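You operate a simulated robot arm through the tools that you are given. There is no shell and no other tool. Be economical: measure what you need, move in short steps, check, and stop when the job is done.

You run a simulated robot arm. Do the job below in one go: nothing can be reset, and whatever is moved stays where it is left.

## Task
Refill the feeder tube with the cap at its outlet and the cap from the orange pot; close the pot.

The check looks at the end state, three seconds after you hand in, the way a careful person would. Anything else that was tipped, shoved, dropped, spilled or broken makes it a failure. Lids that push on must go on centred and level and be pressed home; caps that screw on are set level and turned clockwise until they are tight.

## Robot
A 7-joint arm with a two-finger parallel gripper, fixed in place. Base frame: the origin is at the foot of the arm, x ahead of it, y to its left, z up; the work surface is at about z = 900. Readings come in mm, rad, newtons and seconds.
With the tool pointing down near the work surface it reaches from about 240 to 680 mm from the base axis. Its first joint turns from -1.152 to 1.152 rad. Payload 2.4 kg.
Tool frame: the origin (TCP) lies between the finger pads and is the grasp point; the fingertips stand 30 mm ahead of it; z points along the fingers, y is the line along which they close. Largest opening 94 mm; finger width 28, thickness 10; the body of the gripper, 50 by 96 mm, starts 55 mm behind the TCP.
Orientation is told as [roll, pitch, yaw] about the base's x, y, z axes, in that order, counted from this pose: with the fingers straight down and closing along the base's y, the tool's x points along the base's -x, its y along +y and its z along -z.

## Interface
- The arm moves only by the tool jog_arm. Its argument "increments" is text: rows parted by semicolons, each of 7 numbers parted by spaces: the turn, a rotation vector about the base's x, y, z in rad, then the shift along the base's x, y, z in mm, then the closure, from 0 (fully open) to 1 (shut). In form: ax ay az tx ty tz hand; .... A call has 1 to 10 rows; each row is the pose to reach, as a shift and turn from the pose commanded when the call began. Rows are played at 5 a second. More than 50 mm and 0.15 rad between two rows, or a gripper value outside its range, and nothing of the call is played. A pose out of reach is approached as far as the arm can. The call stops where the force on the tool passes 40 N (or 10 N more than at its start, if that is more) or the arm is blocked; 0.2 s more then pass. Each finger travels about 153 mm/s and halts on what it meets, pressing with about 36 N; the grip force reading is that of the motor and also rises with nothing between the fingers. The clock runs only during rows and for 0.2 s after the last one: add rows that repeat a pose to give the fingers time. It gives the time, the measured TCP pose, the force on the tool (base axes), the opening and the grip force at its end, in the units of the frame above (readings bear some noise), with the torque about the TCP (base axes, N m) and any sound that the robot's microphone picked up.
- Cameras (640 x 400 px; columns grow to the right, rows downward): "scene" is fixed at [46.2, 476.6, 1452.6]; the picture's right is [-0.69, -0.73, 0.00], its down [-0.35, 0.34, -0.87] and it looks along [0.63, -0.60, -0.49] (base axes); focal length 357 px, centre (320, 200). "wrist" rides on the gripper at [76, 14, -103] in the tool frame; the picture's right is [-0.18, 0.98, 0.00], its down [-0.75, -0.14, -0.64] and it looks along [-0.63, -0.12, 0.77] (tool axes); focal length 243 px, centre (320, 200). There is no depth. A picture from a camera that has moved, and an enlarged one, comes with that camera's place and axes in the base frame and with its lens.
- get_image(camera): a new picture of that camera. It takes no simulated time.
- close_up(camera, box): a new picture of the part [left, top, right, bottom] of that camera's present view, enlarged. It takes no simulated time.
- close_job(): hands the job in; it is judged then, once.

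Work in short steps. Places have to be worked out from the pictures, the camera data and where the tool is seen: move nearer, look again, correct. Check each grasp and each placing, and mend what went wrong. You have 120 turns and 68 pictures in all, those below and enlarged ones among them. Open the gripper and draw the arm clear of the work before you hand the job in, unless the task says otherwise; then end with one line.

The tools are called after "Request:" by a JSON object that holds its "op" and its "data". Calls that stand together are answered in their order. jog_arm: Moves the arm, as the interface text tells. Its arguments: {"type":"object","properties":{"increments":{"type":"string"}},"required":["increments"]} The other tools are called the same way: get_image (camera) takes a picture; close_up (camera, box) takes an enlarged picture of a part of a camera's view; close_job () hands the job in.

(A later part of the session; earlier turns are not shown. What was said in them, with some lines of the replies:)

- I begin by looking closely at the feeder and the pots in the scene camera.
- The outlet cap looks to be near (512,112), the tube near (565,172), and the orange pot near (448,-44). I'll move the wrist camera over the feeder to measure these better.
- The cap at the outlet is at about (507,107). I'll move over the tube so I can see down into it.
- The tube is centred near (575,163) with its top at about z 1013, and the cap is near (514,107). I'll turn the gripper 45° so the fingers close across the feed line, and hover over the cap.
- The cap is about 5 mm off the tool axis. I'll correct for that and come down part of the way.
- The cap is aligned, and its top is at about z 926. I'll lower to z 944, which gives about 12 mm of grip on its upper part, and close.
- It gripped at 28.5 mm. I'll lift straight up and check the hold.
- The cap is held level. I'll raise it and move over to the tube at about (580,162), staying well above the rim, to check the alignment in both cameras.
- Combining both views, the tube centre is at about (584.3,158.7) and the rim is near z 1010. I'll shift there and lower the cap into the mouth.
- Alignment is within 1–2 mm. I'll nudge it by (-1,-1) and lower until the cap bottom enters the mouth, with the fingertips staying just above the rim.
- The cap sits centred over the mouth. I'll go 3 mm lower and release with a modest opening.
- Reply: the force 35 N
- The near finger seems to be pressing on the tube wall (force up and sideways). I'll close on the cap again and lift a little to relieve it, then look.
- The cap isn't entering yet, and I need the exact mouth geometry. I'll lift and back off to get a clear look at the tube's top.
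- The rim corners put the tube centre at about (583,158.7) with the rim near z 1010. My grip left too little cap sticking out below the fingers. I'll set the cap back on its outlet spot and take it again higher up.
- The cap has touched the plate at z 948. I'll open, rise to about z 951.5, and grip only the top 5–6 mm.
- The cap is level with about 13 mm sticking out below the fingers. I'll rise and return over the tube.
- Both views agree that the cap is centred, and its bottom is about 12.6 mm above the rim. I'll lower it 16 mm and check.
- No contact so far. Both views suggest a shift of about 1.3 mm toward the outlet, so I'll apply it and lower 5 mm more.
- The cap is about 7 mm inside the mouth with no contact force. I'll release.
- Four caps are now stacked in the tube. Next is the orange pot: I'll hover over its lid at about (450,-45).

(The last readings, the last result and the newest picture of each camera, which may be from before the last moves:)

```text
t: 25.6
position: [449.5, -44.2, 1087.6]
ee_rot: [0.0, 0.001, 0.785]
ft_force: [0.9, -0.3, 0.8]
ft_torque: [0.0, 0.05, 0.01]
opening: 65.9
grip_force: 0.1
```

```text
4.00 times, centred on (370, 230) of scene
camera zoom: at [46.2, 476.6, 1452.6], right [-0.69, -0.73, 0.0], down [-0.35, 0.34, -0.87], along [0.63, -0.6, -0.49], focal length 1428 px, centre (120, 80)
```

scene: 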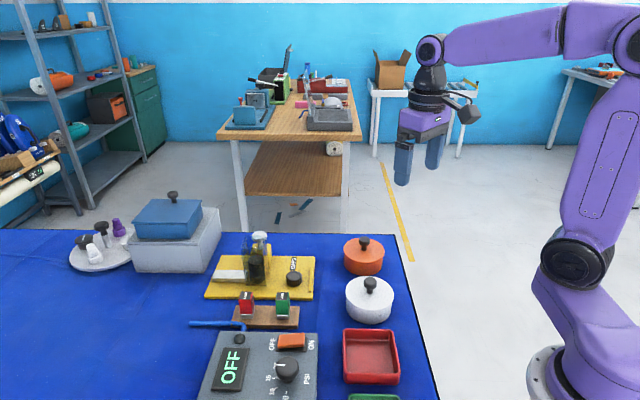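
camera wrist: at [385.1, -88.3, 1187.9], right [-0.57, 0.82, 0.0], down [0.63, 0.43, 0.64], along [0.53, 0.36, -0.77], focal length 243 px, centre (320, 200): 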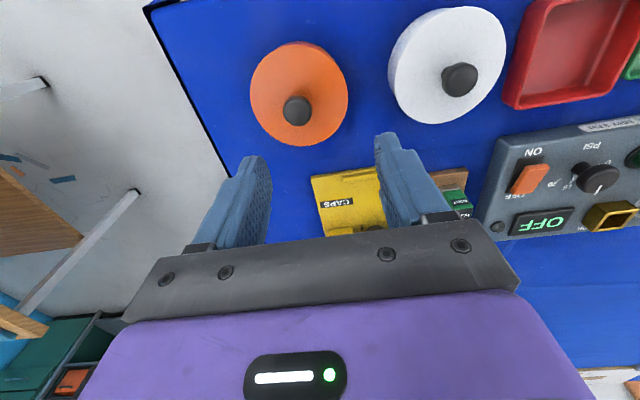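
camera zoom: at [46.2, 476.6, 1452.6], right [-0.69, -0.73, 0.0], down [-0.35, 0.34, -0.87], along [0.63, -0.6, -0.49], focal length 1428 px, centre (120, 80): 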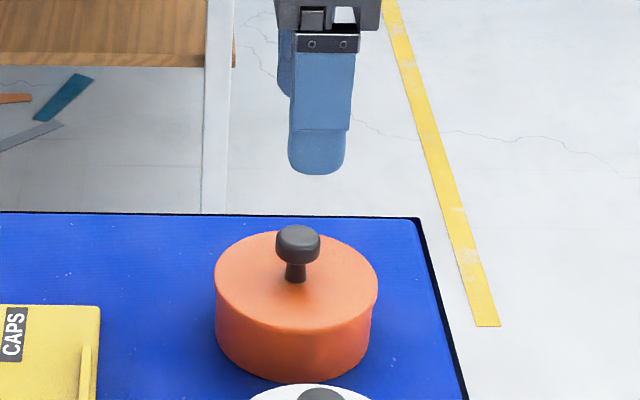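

The knob is near (460.5,-62.7) with its top at about z 970. I'll move over it and look again.

Request:
{"op": "jog_arm", "data": {"increments": "0 0 0 11 -18 -20 0.45; 0 0 0 11 -18 -55 0.45; 0 0 0 11 -18 -70 0.45; 0 0 0 11 -18 -70 0.45"}}

Request:
{"op": "get_image", "data": {"camera": "wrist"}}

Request:
{"op": "close_up", "data": {"camera": "scene", "box": [320, 180, 420, 280]}}

```text
t: 26.6
position: [462.0, -62.5, 1014.6]
ee_rot: [-0.001, -0.001, 0.784]
ft_force: [-0.4, 0.6, 0.8]
ft_torque: [-0.01, -0.01, 0.0]
opening: 51.8
grip_force: 0.1
```

```text
21 pictures are left
camera wrist: at [397.0, -106.9, 1117.1], right [-0.57, 0.82, 0.0], down [0.63, 0.43, 0.64], along [0.53, 0.36, -0.77], focal length 243 px, centre (320, 200)
```

wrist: 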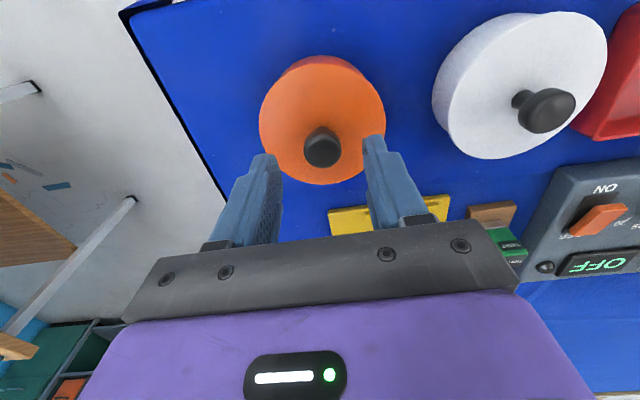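

```text
4.00 times, centred on (370, 230) of scene
camera zoom: at [46.2, 476.6, 1452.6], right [-0.69, -0.73, 0.0], down [-0.35, 0.34, -0.87], along [0.63, -0.6, -0.49], focal length 1428 px, centre (120, 80)
```

zoom: 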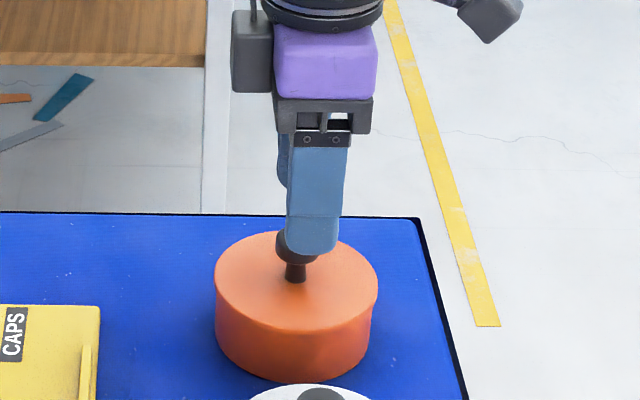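

The knob is about 2–3 mm off the tool axis. I'll correct that, lower to z ≈ 980 (tips about 10 mm above the lid), and close.

Request:
{"op": "jog_arm", "data": {"increments": "0 0 0 2 2.5 -15 0.45; 0 0 0 2 2.5 -34 0.45; 0 0 0 2 2.5 -34 0.6; 0 0 0 2 2.5 -34 0.9; 0 0 0 2 2.5 -34 0.9; 0 0 0 2 2.5 -34 0.9"}}

Request:
{"op": "close_up", "data": {"camera": "scene", "box": [330, 200, 410, 280]}}

```text
t: 28.0
position: [464.0, -60.0, 979.5]
ee_rot: [0.001, 0.0, 0.785]
ft_force: [-3.2, 2.6, 0.8]
ft_torque: [0.14, 0.13, -0.02]
opening: 23.4
grip_force: 35.4
```

```text
5.00 times, centred on (370, 240) of scene
camera zoom: at [46.1, 476.7, 1452.6], right [-0.69, -0.73, 0.0], down [-0.35, 0.34, -0.87], along [0.63, -0.6, -0.49], focal length 1784 px, centre (70, 0)
```

zoom: 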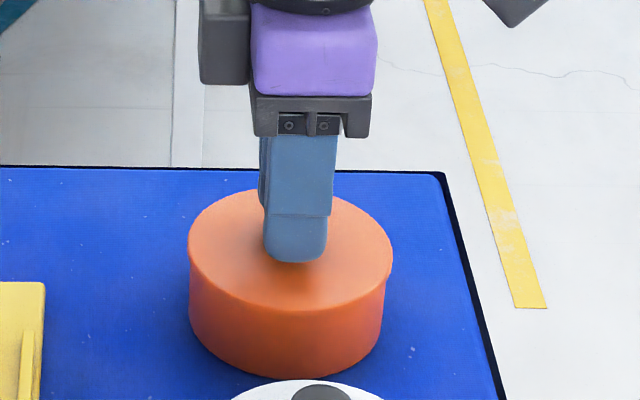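

The knob is gripped (23.4 mm). I'll lift slowly and watch the force.

Request:
{"op": "jog_arm", "data": {"increments": "0 0 0 0 0 3 0.95; 0 0 0 0 0 6 0.95; 0 0 0 0 0 12 0.95; 0 0 0 0 0 25 0.95; 0 0 0 0 0 50 0.95; 0 0 0 0 0 75 0.95; 0 0 0 0 0 75 0.95"}}

Request:
{"op": "get_image", "data": {"camera": "scene"}}

Request:
{"op": "get_image", "data": {"camera": "wrist"}}

```text
t: 29.6
position: [463.6, -60.2, 1056.1]
ee_rot: [-0.001, 0.0, 0.785]
ft_force: [0.6, 0.2, -0.4]
ft_torque: [0.0, 0.02, 0.01]
opening: 23.4
grip_force: 36.2
```

```text
18 pictures are left
```

scene: 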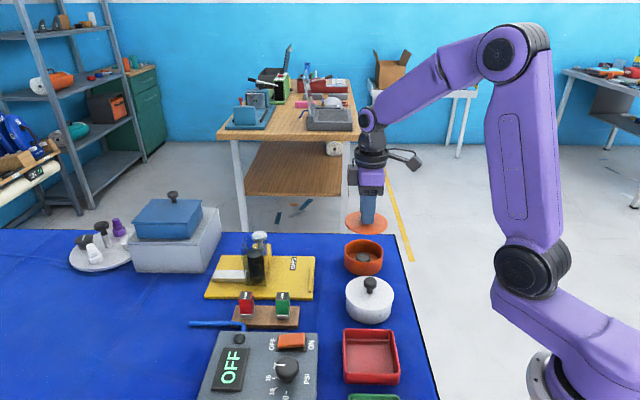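

```text
17 pictures are left
camera wrist: at [398.2, -104.7, 1159.3], right [-0.57, 0.82, 0.0], down [0.63, 0.43, 0.64], along [0.53, 0.36, -0.77], focal length 243 px, centre (320, 200)
```

wrist: 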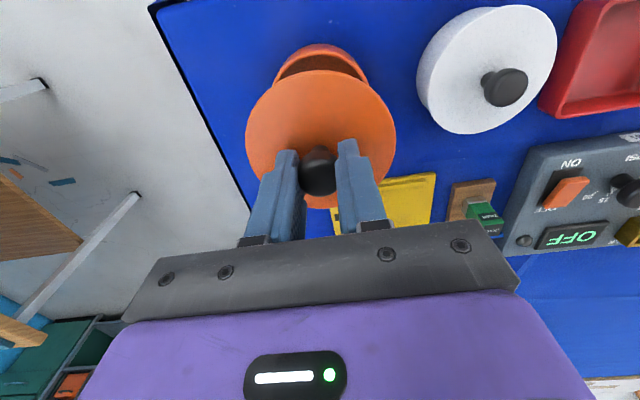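

The lid is off and the cap is visible inside the pot. There's no room for the lid beside the pots, but the mat left of the control panel, near (530,381), is free. I'll carry the lid there high over everything.

Request:
{"op": "jog_arm", "data": {"increments": "0 0 0 0 0 30 0.95; 0 0 0 7 48 30 0.95; 0 0 0 14 96 30 0.95; 0 0 0 21 144 30 0.95; 0 0 0 29 192 30 0.95; 0 0 0 36 240 30 0.95; 0 0 0 43 288 30 0.95; 0 0 0 50 336 30 0.95; 0 0 0 58 384 30 0.95; 0 0 0 66 430 30 0.95"}}

Request:
{"op": "get_image", "data": {"camera": "scene"}}

Request:
{"op": "get_image", "data": {"camera": "wrist"}}

```text
t: 31.8
position: [531.1, 369.2, 1085.4]
ee_rot: [0.0, 0.002, 0.784]
ft_force: [0.2, 0.7, 0.4]
ft_torque: [0.03, 0.01, -0.03]
opening: 23.5
grip_force: 36.1
```

```text
16 pictures are left
```

scene: 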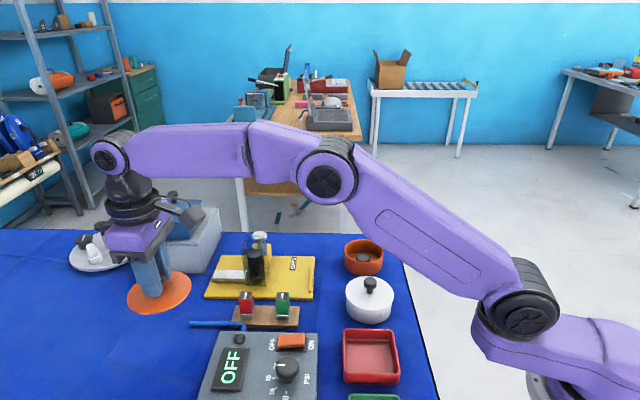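

```text
15 pictures are left
camera wrist: at [466.3, 325.6, 1187.8], right [-0.56, 0.83, 0.0], down [0.63, 0.43, 0.64], along [0.53, 0.36, -0.77], focal length 243 px, centre (320, 200)
```

wrist: 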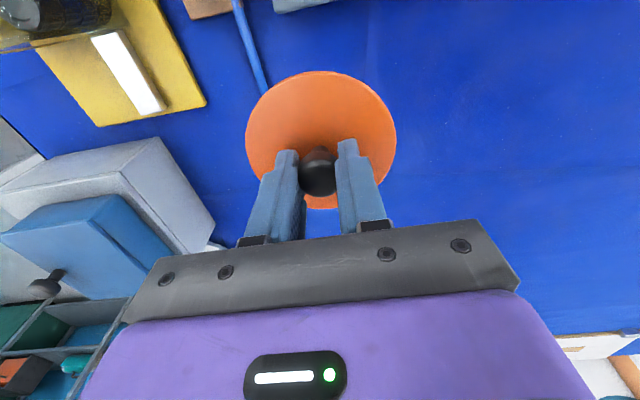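

The landing area is clear. I'll shift to (526,385) and lower to z ≈ 958 first.

Request:
{"op": "jog_arm", "data": {"increments": "0 0 0 -5 15.5 -30 0.95; 0 0 0 -5 15.5 -70 0.95; 0 0 0 -5 15.5 -105 0.95; 0 0 0 -5 15.5 -127 0.95; 0 0 0 -5 15.5 -127 0.95"}}

Request:
{"op": "close_up", "data": {"camera": "scene", "box": [110, 270, 250, 390]}}

```text
t: 33.0
position: [524.5, 384.7, 958.8]
ee_rot: [-0.001, -0.001, 0.786]
ft_force: [0.4, 0.3, 0.8]
ft_torque: [-0.01, 0.03, 0.0]
opening: 23.4
grip_force: 36.3
```

```text
3.33 times, centred on (180, 330) of scene
camera zoom: at [46.2, 476.6, 1452.6], right [-0.69, -0.73, 0.0], down [-0.35, 0.34, -0.87], along [0.63, -0.6, -0.49], focal length 1190 px, centre (787, -233)
```

zoom: 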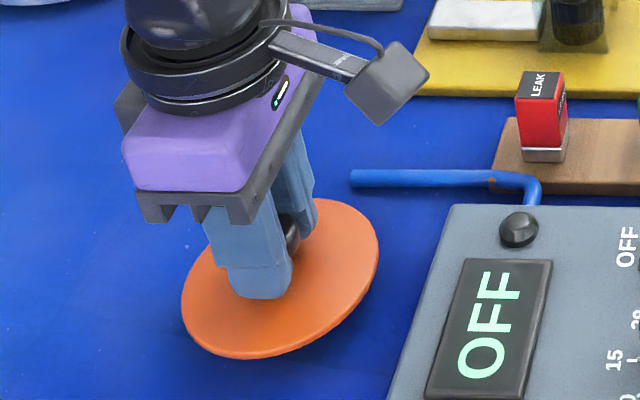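

The area is clear. I'll lower in small steps until it touches down.

Request:
{"op": "jog_arm", "data": {"increments": "0 0 0 0 0 -3 0.95; 0 0 0 0 0 -6 0.95; 0 0 0 0 0 -8 0.95; 0 0 0 0 0 -8 0.95"}}

```text
t: 34.0
position: [524.7, 384.9, 950.9]
ee_rot: [-0.001, 0.003, 0.786]
ft_force: [-1.1, -0.2, 0.0]
ft_torque: [-0.03, -0.01, 0.02]
opening: 23.7
grip_force: 36.2
```

No contact yet, so I'll go down a few more millimetres.

Request:
{"op": "jog_arm", "data": {"increments": "0 0 0 0 0 -2 0.95; 0 0 0 0 0 -4 0.95; 0 0 0 0 0 -4 0.95"}}

```text
t: 34.8
position: [525.3, 385.1, 948.5]
ee_rot: [-0.001, 0.0, 0.786]
ft_force: [-0.4, -0.6, -0.2]
ft_torque: [-0.02, 0.02, -0.02]
opening: 23.5
grip_force: 36.3
```

Request:
{"op": "jog_arm", "data": {"increments": "0 0 0 0 0 -2 0.95; 0 0 0 0 0 -4 0.95; 0 0 0 0 0 -4 0.95"}}

```text
t: 35.6
position: [524.1, 384.8, 945.6]
ee_rot: [0.002, -0.002, 0.785]
ft_force: [-4.5, -1.0, 14.0]
ft_torque: [-0.17, 0.2, 0.0]
opening: 23.3
grip_force: 35.9
```

Touchdown at 14 N. I'll release, rise, and fly back over the pot.

Request:
{"op": "jog_arm", "data": {"increments": "0 0 0 0 0 1 0.8; 0 0 0 0 0 1 0.5; 0 0 0 0 0 1 0.45; 0 0 0 0 0 40 0.45; 0 0 0 0 0 85 0.45; 0 0 0 0 0 130 0.45; 0 0 0 0 0 130 0.45"}}

Request:
{"op": "jog_arm", "data": {"increments": "0 0 0 -8 -48 0 0.4; 0 0 0 -16 -96 0 0.4; 0 0 0 -24 -144 0 0.4; 0 0 0 -32 -192 0 0.4; 0 0 0 -40 -240 0 0.4; 0 0 0 -48 -288 0 0.4; 0 0 0 -54 -336 0 0.4; 0 0 0 -58 -384 0 0.4; 0 0 0 -61 -430 0 0.4; 0 0 0 -61 -445 -15 0.4"}}

Request:
{"op": "get_image", "data": {"camera": "wrist"}}

Request:
{"op": "get_image", "data": {"camera": "scene"}}

```text
t: 37.2
position: [523.5, 385.3, 1076.2]
ee_rot: [0.0, 0.002, 0.786]
ft_force: [0.3, 0.3, -0.1]
ft_torque: [0.0, -0.05, 0.02]
opening: 51.6
grip_force: 0.0
```

```text
t: 39.4
position: [461.9, -62.8, 1058.3]
ee_rot: [0.0, 0.001, 0.787]
ft_force: [-0.1, -0.7, 0.2]
ft_torque: [-0.01, 0.02, -0.01]
opening: 56.7
grip_force: 0.0
```

```text
13 pictures are left
camera wrist: at [397.0, -106.1, 1161.3], right [-0.57, 0.82, 0.0], down [0.63, 0.43, 0.64], along [0.53, 0.36, -0.77], focal length 243 px, centre (320, 200)
```

wrist: 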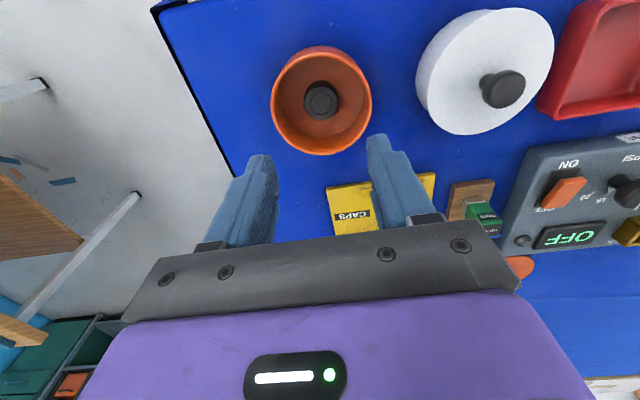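

```text
12 pictures are left
```

scene: 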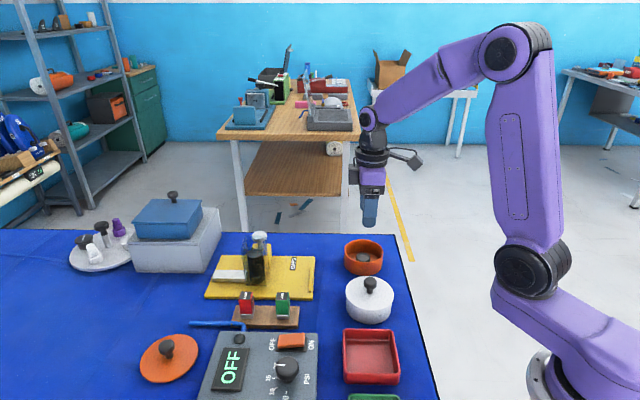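

The cap lies upright in the pot, nearly on the tool axis. I'll lower to just above the pot rim with a narrower opening and look closer.

Request:
{"op": "jog_arm", "data": {"increments": "0 0 0 0.5 0 -35 0.53; 0 0 0 0.5 0 -70 0.53; 0 0 0 0.5 0 -70 0.53"}}

Request:
{"op": "close_up", "data": {"camera": "wrist", "box": [240, 80, 400, 180]}}

```text
t: 40.2
position: [464.3, -59.4, 989.8]
ee_rot: [-0.001, 0.001, 0.786]
ft_force: [-0.1, -1.0, 0.2]
ft_torque: [-0.02, -0.01, -0.02]
opening: 44.1
grip_force: 0.1
```

```text
4.00 times, centred on (320, 130) of wrist
camera zoom: at [398.6, -104.3, 1091.8], right [-0.57, 0.82, 0.0], down [0.63, 0.43, 0.64], along [0.53, 0.36, -0.77], focal length 970 px, centre (320, 480)
```

zoom: 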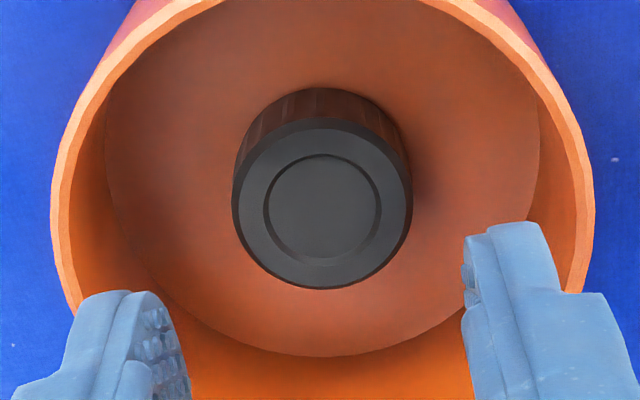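

The cap top is at about z 923.5 and the cap is centred to within about 1 mm. I'll lower to z ≈ 948 to grip its top 5–6 mm, then lift.

Request:
{"op": "jog_arm", "data": {"increments": "0 0 0 -0.8 -0.5 -20 0.53; 0 0 0 -0.8 -0.5 -41 0.53; 0 0 0 -0.8 -0.5 -41 0.53; 0 0 0 -0.8 -0.5 -41 0.7; 0 0 0 -0.8 -0.5 -41 0.8; 0 0 0 -0.8 -0.5 -41 0.8; 0 0 0 -0.8 -0.5 -20 0.8; 0 0 0 -0.8 -0.5 20 0.8; 0 0 0 -0.8 -0.5 60 0.8; 0 0 0 -0.8 -0.5 90 0.8"}}

Request:
{"op": "close_up", "data": {"camera": "wrist", "box": [240, 90, 400, 190]}}

```text
t: 42.4
position: [464.6, -62.3, 1080.9]
ee_rot: [0.0, 0.0, 0.786]
ft_force: [0.5, 0.8, 0.1]
ft_torque: [0.03, 0.02, -0.01]
opening: 28.6
grip_force: 36.2
```

```text
4.00 times, centred on (320, 140) of wrist
camera zoom: at [399.2, -106.4, 1182.9], right [-0.57, 0.82, 0.0], down [0.63, 0.43, 0.64], along [0.53, 0.36, -0.77], focal length 970 px, centre (320, 440)
```

zoom: 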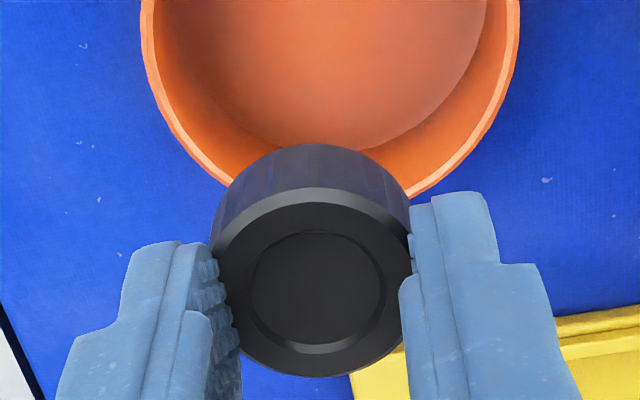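

The grip is good, upright and level. I'll carry it back to the proven tube pose and stop about 12 mm above the rim.

Request:
{"op": "jog_arm", "data": {"increments": "0 0 0 0 0 28 0.8; 0 0 0 20 37 28 0.8; 0 0 0 40 74 28 0.8; 0 0 0 60 110 28 0.8; 0 0 0 80 147 28 0.8; 0 0 0 100 184 28 0.8; 0 0 0 119.3 219.5 28 0.8; 0 0 0 119.3 219.5 5 0.8; 0 0 0 119.3 219.5 -12 0.8; 0 0 0 119.3 219.5 -12 0.8"}}

Request:
{"op": "close_up", "data": {"camera": "scene", "box": [235, 215, 285, 265]}}

Request:
{"op": "close_up", "data": {"camera": "wrist", "box": [240, 90, 400, 190]}}

```text
t: 44.6
position: [582.1, 158.7, 1067.2]
ee_rot: [0.0, 0.0, 0.787]
ft_force: [-0.1, -0.1, -1.0]
ft_torque: [-0.01, 0.02, 0.01]
opening: 28.1
grip_force: 36.8
```

```text
8.00 times, centred on (260, 240) of scene
camera zoom: at [46.2, 476.6, 1452.6], right [-0.69, -0.73, 0.0], down [-0.35, 0.34, -0.87], along [0.63, -0.6, -0.49], focal length 2855 px, centre (800, -120)
```

zoom: 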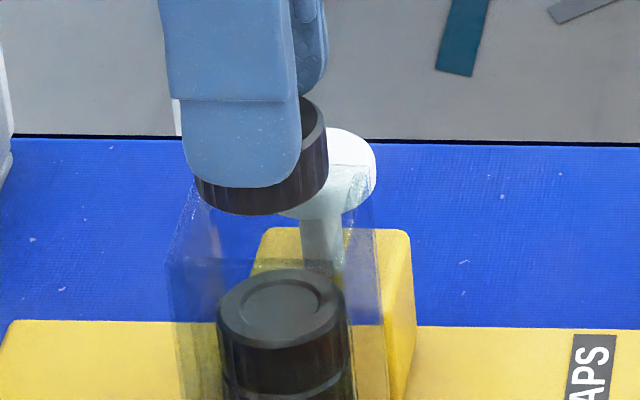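

```text
4.00 times, centred on (320, 140) of wrist
camera zoom: at [518.0, 114.8, 1169.0], right [-0.57, 0.82, 0.0], down [0.63, 0.43, 0.64], along [0.53, 0.36, -0.77], focal length 970 px, centre (320, 440)
```

zoom: 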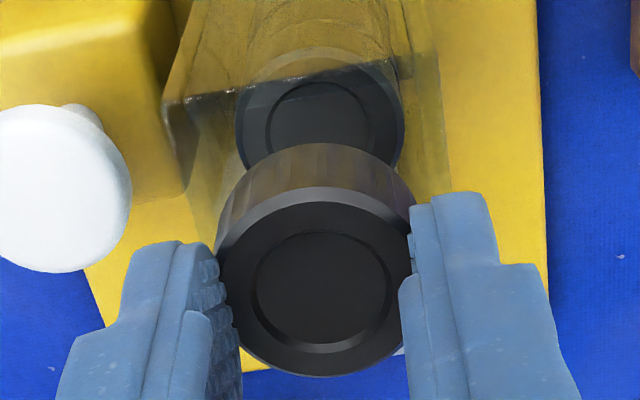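

The cap sticks out slightly more this time and its bottom is about 9 mm above the rim. I'll nudge 1.2 mm toward the outlet, lower 17 mm and check the force.

Request:
{"op": "jog_arm", "data": {"increments": "0 0 0 -1.2 -0.6 -5 0.8; 0 0 0 -1.2 -0.6 -9 0.8; 0 0 0 -1.2 -0.6 -13 0.8; 0 0 0 -1.2 -0.6 -17 0.8; 0 0 0 -1.2 -0.6 -17 0.8"}}

Request:
{"op": "close_up", "data": {"camera": "scene", "box": [235, 215, 285, 265]}}

```text
t: 45.8
position: [582.6, 158.1, 1049.4]
ee_rot: [0.001, 0.002, 0.785]
ft_force: [1.0, -0.3, -0.6]
ft_torque: [-0.01, -0.02, -0.01]
opening: 28.3
grip_force: 36.4
```

```text
8.00 times, centred on (260, 240) of scene
camera zoom: at [46.2, 476.6, 1452.6], right [-0.69, -0.73, 0.0], down [-0.35, 0.34, -0.87], along [0.63, -0.6, -0.49], focal length 2855 px, centre (800, -120)
```

zoom: 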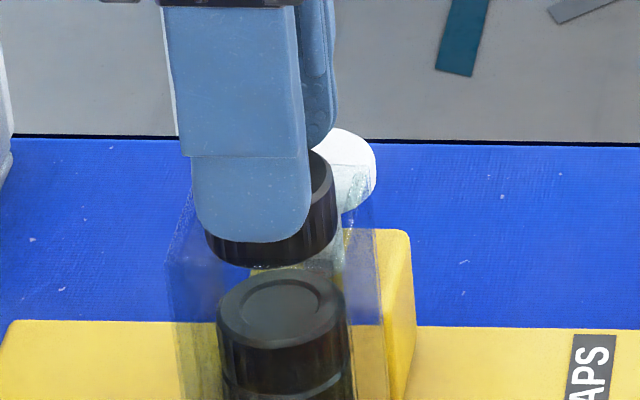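

The cap is inside the mouth with no contact. I'll lower 3 mm more and release.

Request:
{"op": "jog_arm", "data": {"increments": "0 0 0 0 0 -3 0.8; 0 0 0 0 0 -3 0.8; 0 0 0 0 0 -3 0.6; 0 0 0 0 0 -3 0.5; 0 0 0 0 0 -3 0.5; 0 0 0 0 0 10 0.5; 0 0 0 0 0 35 0.5; 0 0 0 0 0 55 0.5"}}

Request:
{"op": "close_up", "data": {"camera": "scene", "box": [235, 215, 305, 290]}}

```text
t: 47.6
position: [580.5, 158.5, 1105.3]
ee_rot: [0.0, 0.0, 0.786]
ft_force: [-0.2, -0.6, 1.1]
ft_torque: [0.0, -0.04, -0.02]
opening: 47.2
grip_force: 0.1
```

```text
5.33 times, centred on (270, 252) of scene
camera zoom: at [46.2, 476.6, 1452.6], right [-0.69, -0.73, 0.0], down [-0.35, 0.34, -0.87], along [0.63, -0.6, -0.49], focal length 1903 px, centre (587, -80)
```

zoom: 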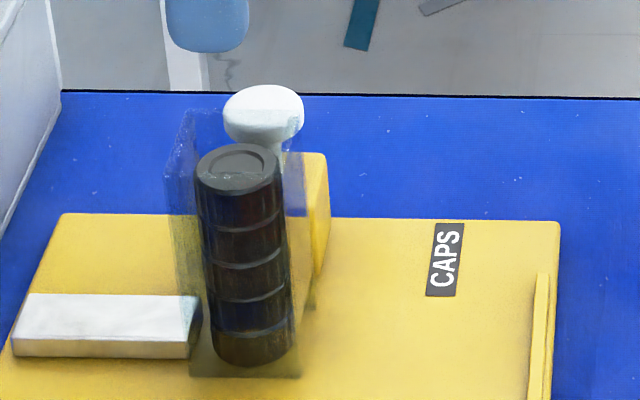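

All five caps are stacked. Next I'll fetch the lid: fly to its recorded pose and hover above it.

Request:
{"op": "jog_arm", "data": {"increments": "0 0 0 -11.4 45.3 0 0.45; 0 0 0 -22.7 90.6 0 0.45; 0 0 0 -34 136 0 0.45; 0 0 0 -45.4 181.3 0 0.45; 0 0 0 -56.8 226.6 0 0.45; 0 0 0 -56.8 226.6 -45 0.45; 0 0 0 -56.8 226.6 -90 0.45; 0 0 0 -56.8 226.6 -110 0.45; 0 0 0 -56.8 226.6 -110 0.45"}}

Request:
{"op": "close_up", "data": {"camera": "wrist", "box": [220, 80, 420, 205]}}

```text
t: 49.6
position: [523.1, 385.6, 994.0]
ee_rot: [0.001, -0.002, 0.786]
ft_force: [0.8, -0.4, 0.6]
ft_torque: [-0.03, 0.02, 0.01]
opening: 51.7
grip_force: 0.1
```

```text
3.20 times, centred on (320, 142) of wrist
camera zoom: at [458.4, 341.4, 1096.5], right [-0.56, 0.83, 0.0], down [0.63, 0.43, 0.64], along [0.53, 0.36, -0.77], focal length 776 px, centre (320, 384)
```

zoom: 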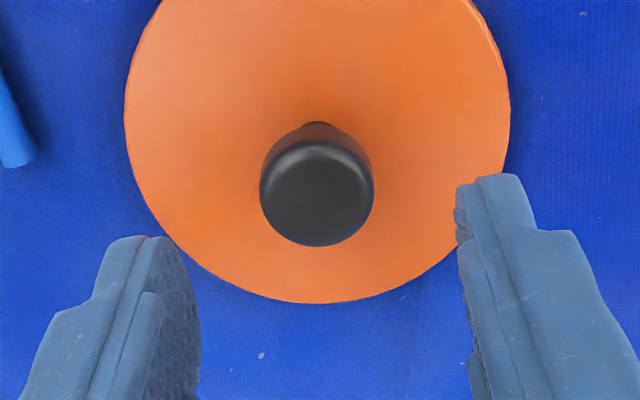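

The knob is centred between the fingers. I'll lower to the recorded grip height, close, and lift.

Request:
{"op": "jog_arm", "data": {"increments": "0 0 0 0 0 -25 0.45; 0 0 0 0 0 -49 0.45; 0 0 0 0 0 -49 0.45; 0 0 0 0 0 -49 0.7; 0 0 0 0 0 -49 0.95; 0 0 0 0 0 -49 0.95; 0 0 0 0 0 -20 0.95; 0 0 0 0 0 20 0.95; 0 0 0 0 0 60 0.95; 0 0 0 0 0 95 0.95"}}

Request:
{"op": "close_up", "data": {"camera": "wrist", "box": [220, 80, 420, 205]}}

```text
t: 51.8
position: [524.0, 384.3, 1088.9]
ee_rot: [0.0, 0.001, 0.785]
ft_force: [0.5, 0.6, 0.0]
ft_torque: [-0.01, -0.01, 0.04]
opening: 23.3
grip_force: 35.5
```

```text
3.20 times, centred on (320, 142) of wrist
camera zoom: at [458.9, 340.5, 1192.3], right [-0.57, 0.82, 0.0], down [0.63, 0.43, 0.64], along [0.53, 0.36, -0.77], focal length 776 px, centre (320, 384)
```

zoom: 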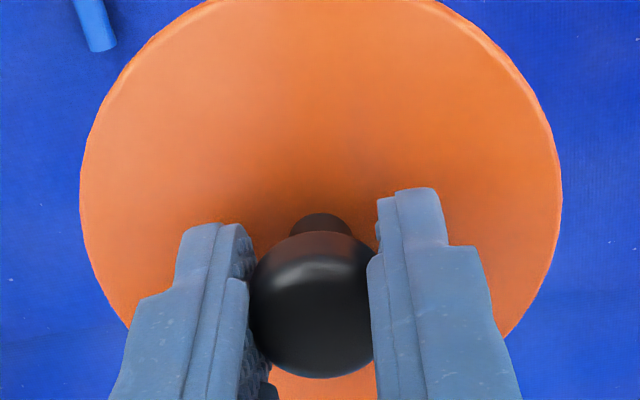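

The lid is held level. I'll carry it back over the pot using the exact reverse displacement, hovering about 40 mm above home.

Request:
{"op": "jog_arm", "data": {"increments": "0 0 0 -8 -46 0 0.95; 0 0 0 -16 -92 0 0.95; 0 0 0 -24 -138 0 0.95; 0 0 0 -32 -184 0 0.95; 0 0 0 -40 -230 0 0.95; 0 0 0 -48 -276 0 0.95; 0 0 0 -54 -322 0 0.95; 0 0 0 -58 -368 0 0.95; 0 0 0 -61 -414 0 0.95; 0 0 0 -61 -445.5 0 0.95"}}

Request:
{"op": "jog_arm", "data": {"increments": "0 0 0 0 0 -40 0.95; 0 0 0 0 0 -80 0.95; 0 0 0 0 0 -90 0.95; 0 0 0 0 0 -90 0.95"}}

Request:
{"op": "close_up", "data": {"camera": "scene", "box": [330, 200, 410, 280]}}

Request:
{"op": "get_image", "data": {"camera": "wrist"}}

```text
t: 54.0
position: [463.8, -60.0, 1090.9]
ee_rot: [0.0, 0.002, 0.787]
ft_force: [-0.1, 0.3, -0.1]
ft_torque: [0.04, 0.01, 0.01]
opening: 23.2
grip_force: 35.6
```

```text
t: 55.0
position: [464.0, -60.8, 1000.7]
ee_rot: [-0.001, 0.0, 0.785]
ft_force: [-0.5, 0.5, 0.0]
ft_torque: [0.0, 0.01, 0.04]
opening: 23.3
grip_force: 36.0
```

```text
5.00 times, centred on (370, 240) of scene
camera zoom: at [46.2, 476.6, 1452.6], right [-0.69, -0.73, 0.0], down [-0.35, 0.34, -0.87], along [0.63, -0.6, -0.49], focal length 1784 px, centre (70, 0)
```

zoom: 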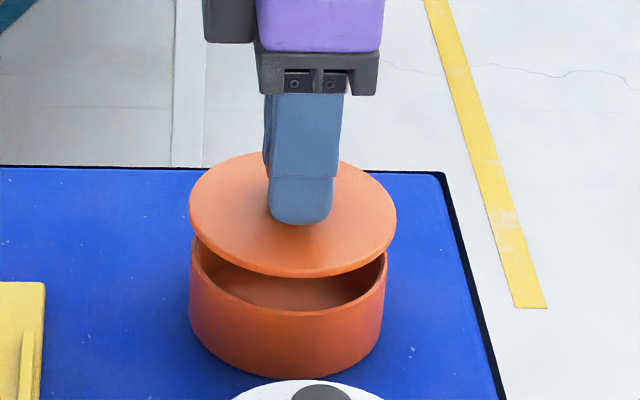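

```text
2 pictures are left
camera wrist: at [398.1, -105.3, 1103.7], right [-0.57, 0.82, 0.0], down [0.63, 0.43, 0.64], along [0.53, 0.36, -0.77], focal length 243 px, centre (320, 200)
```

wrist: 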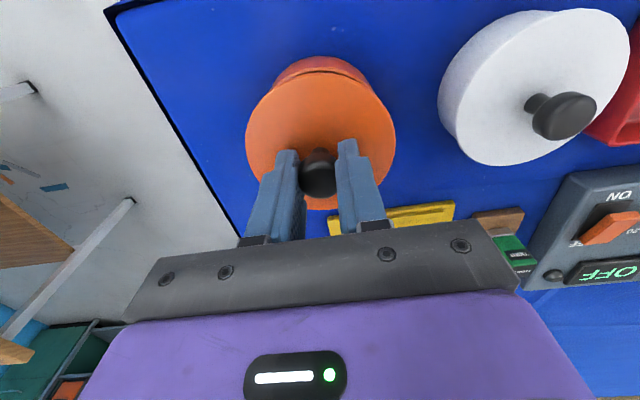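

The lid is aligned over the pot in both views. I'll lower gently toward home at z ≈ 980.

Request:
{"op": "jog_arm", "data": {"increments": "0 0 0 0 0 -6 0.95; 0 0 0 0 0 -11 0.95; 0 0 0 0 0 -14 0.95; 0 0 0 0 0 -16 0.95; 0 0 0 0 0 -16 0.95"}}

```text
t: 56.2
position: [463.8, -61.3, 985.5]
ee_rot: [0.001, 0.0, 0.786]
ft_force: [-0.3, -0.3, -0.6]
ft_torque: [-0.07, 0.03, 0.0]
opening: 23.6
grip_force: 36.0
```

Request:
{"op": "jog_arm", "data": {"increments": "0 0 0 0 0 -2 0.95; 0 0 0 0 0 -4 0.95; 0 0 0 0 0 -4 0.95"}}

```text
t: 57.0
position: [462.5, -60.2, 981.2]
ee_rot: [0.003, 0.002, 0.784]
ft_force: [-3.1, 0.0, 2.0]
ft_torque: [-0.03, 0.04, 0.01]
opening: 23.2
grip_force: 36.6
```

First contact is light. I'll press it home in small steps.

Request:
{"op": "jog_arm", "data": {"increments": "0 0 0 0 0 -1 0.95; 0 0 0 0 0 -2 0.95; 0 0 0 0 0 -3 0.95; 0 0 0 0 0 -3 0.95"}}

```text
t: 58.0
position: [463.3, -60.6, 978.0]
ee_rot: [0.001, -0.002, 0.787]
ft_force: [-14.3, 1.3, 32.4]
ft_torque: [0.09, 0.24, 0.04]
opening: 23.6
grip_force: 36.4
```

It's at 978 with 32 N down, which matches the original seated height (979.5). One last firm push, then I'll ease off to neutral and release.

Request:
{"op": "jog_arm", "data": {"increments": "0 0 0 0 0 -1 0.95; 0 0 0 0 0 -2 0.95"}}

Request:
{"op": "jog_arm", "data": {"increments": "0 0 0 0 0 2 0.95; 0 0 0 0 0 3 0.95; 0 0 0 0 0 3 0.95"}}

```text
t: 58.6
position: [464.7, -60.1, 975.4]
ee_rot: [-0.001, -0.001, 0.784]
ft_force: [-12.3, 2.0, 33.5]
ft_torque: [0.01, 0.18, 0.01]
opening: 23.6
grip_force: 36.1
```

```text
t: 59.4
position: [464.3, -60.6, 978.2]
ee_rot: [-0.001, 0.0, 0.785]
ft_force: [-0.1, 1.1, 0.5]
ft_torque: [0.02, -0.02, 0.01]
opening: 23.6
grip_force: 36.2
```

Force is back to neutral. I'll release, rise, close the fingers, and press on the knob's top to make sure the lid is home.

Request:
{"op": "jog_arm", "data": {"increments": "0 0 0 0 0 0 0.7; 0 0 0 0 0 0 0.5; 0 0 0 0 0 0 0.5; 0 0 0 0 0 20 0.5; 0 0 0 0 0 36 0.5; 0 0 0 0 0 36 0.8; 0 0 0 0 0 36 1; 0 0 0 0 0 36 1; 0 0 0 0 0 26 1; 0 0 0 0 0 26 1"}}

Request:
{"op": "close_up", "data": {"camera": "scene", "box": [330, 200, 410, 280]}}

```text
t: 61.6
position: [464.5, -60.9, 1003.8]
ee_rot: [0.0, 0.0, 0.785]
ft_force: [-0.3, -1.1, 1.9]
ft_torque: [-0.01, 0.03, -0.02]
opening: 0.1
grip_force: 33.0
```

```text
5.00 times, centred on (370, 240) of scene
camera zoom: at [46.2, 476.6, 1452.6], right [-0.69, -0.73, 0.0], down [-0.35, 0.34, -0.87], along [0.63, -0.6, -0.49], focal length 1784 px, centre (70, 0)
```

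zoom: 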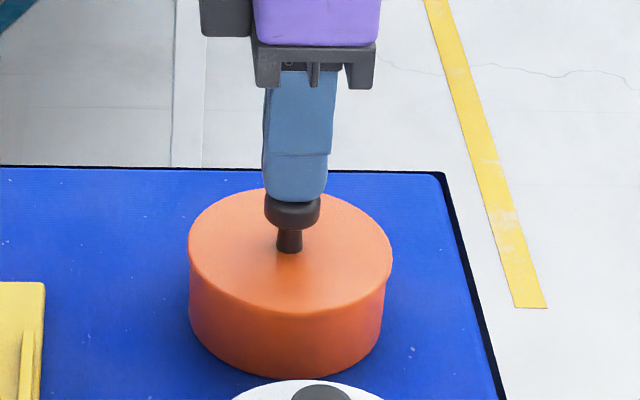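

The lid is level and matches its original look, and the fingertips are just on the knob. I'll press down briefly, then back off.

Request:
{"op": "jog_arm", "data": {"increments": "0 0 0 0 0 -1.5 1; 0 0 0 0 0 -3 1; 0 0 0 0 0 -4 1"}}

Request:
{"op": "jog_arm", "data": {"increments": "0 0 0 0 0 10 1; 0 0 0 0 0 50 1; 0 0 0 0 0 95 0.5; 0 0 0 0 0 140 0; 0 0 0 0 0 170 0; 0 0 0 0 0 170 0"}}

Request:
{"op": "get_image", "data": {"camera": "scene"}}

```text
t: 62.2
position: [463.9, -60.5, 1004.2]
ee_rot: [-0.005, -0.004, 0.784]
ft_force: [-5.2, 0.9, 12.7]
ft_torque: [0.03, 0.2, 0.0]
opening: 0.2
grip_force: 33.1
stopped in row 3: the force on the tool passed its limit at 46 N (the readings are from after the stop); the commanded pose is now the measured one
```

```text
t: 63.6
position: [463.5, -60.7, 1173.9]
ee_rot: [-0.004, -0.004, 0.784]
ft_force: [-0.1, 0.1, 0.3]
ft_torque: [0.01, -0.03, 0.0]
opening: 94.0
grip_force: 0.1
```

```text
0 pictures are left
```

scene: 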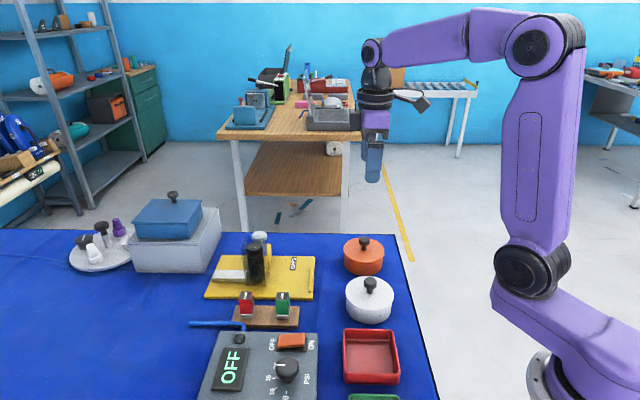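

The press reached 46 N with no further travel, so the lid is home. The tube holds five caps, nothing else looks disturbed, and the arm is clear with the gripper open, so I'm handing in.

Request:
{"op": "close_job", "data": {}}

```text
The job is handed in.
```

Both caps, the one from the outlet and the one from the orange pot, are in the feeder tube (five stacked), and the orange pot's lid is back on, level and pressed home.
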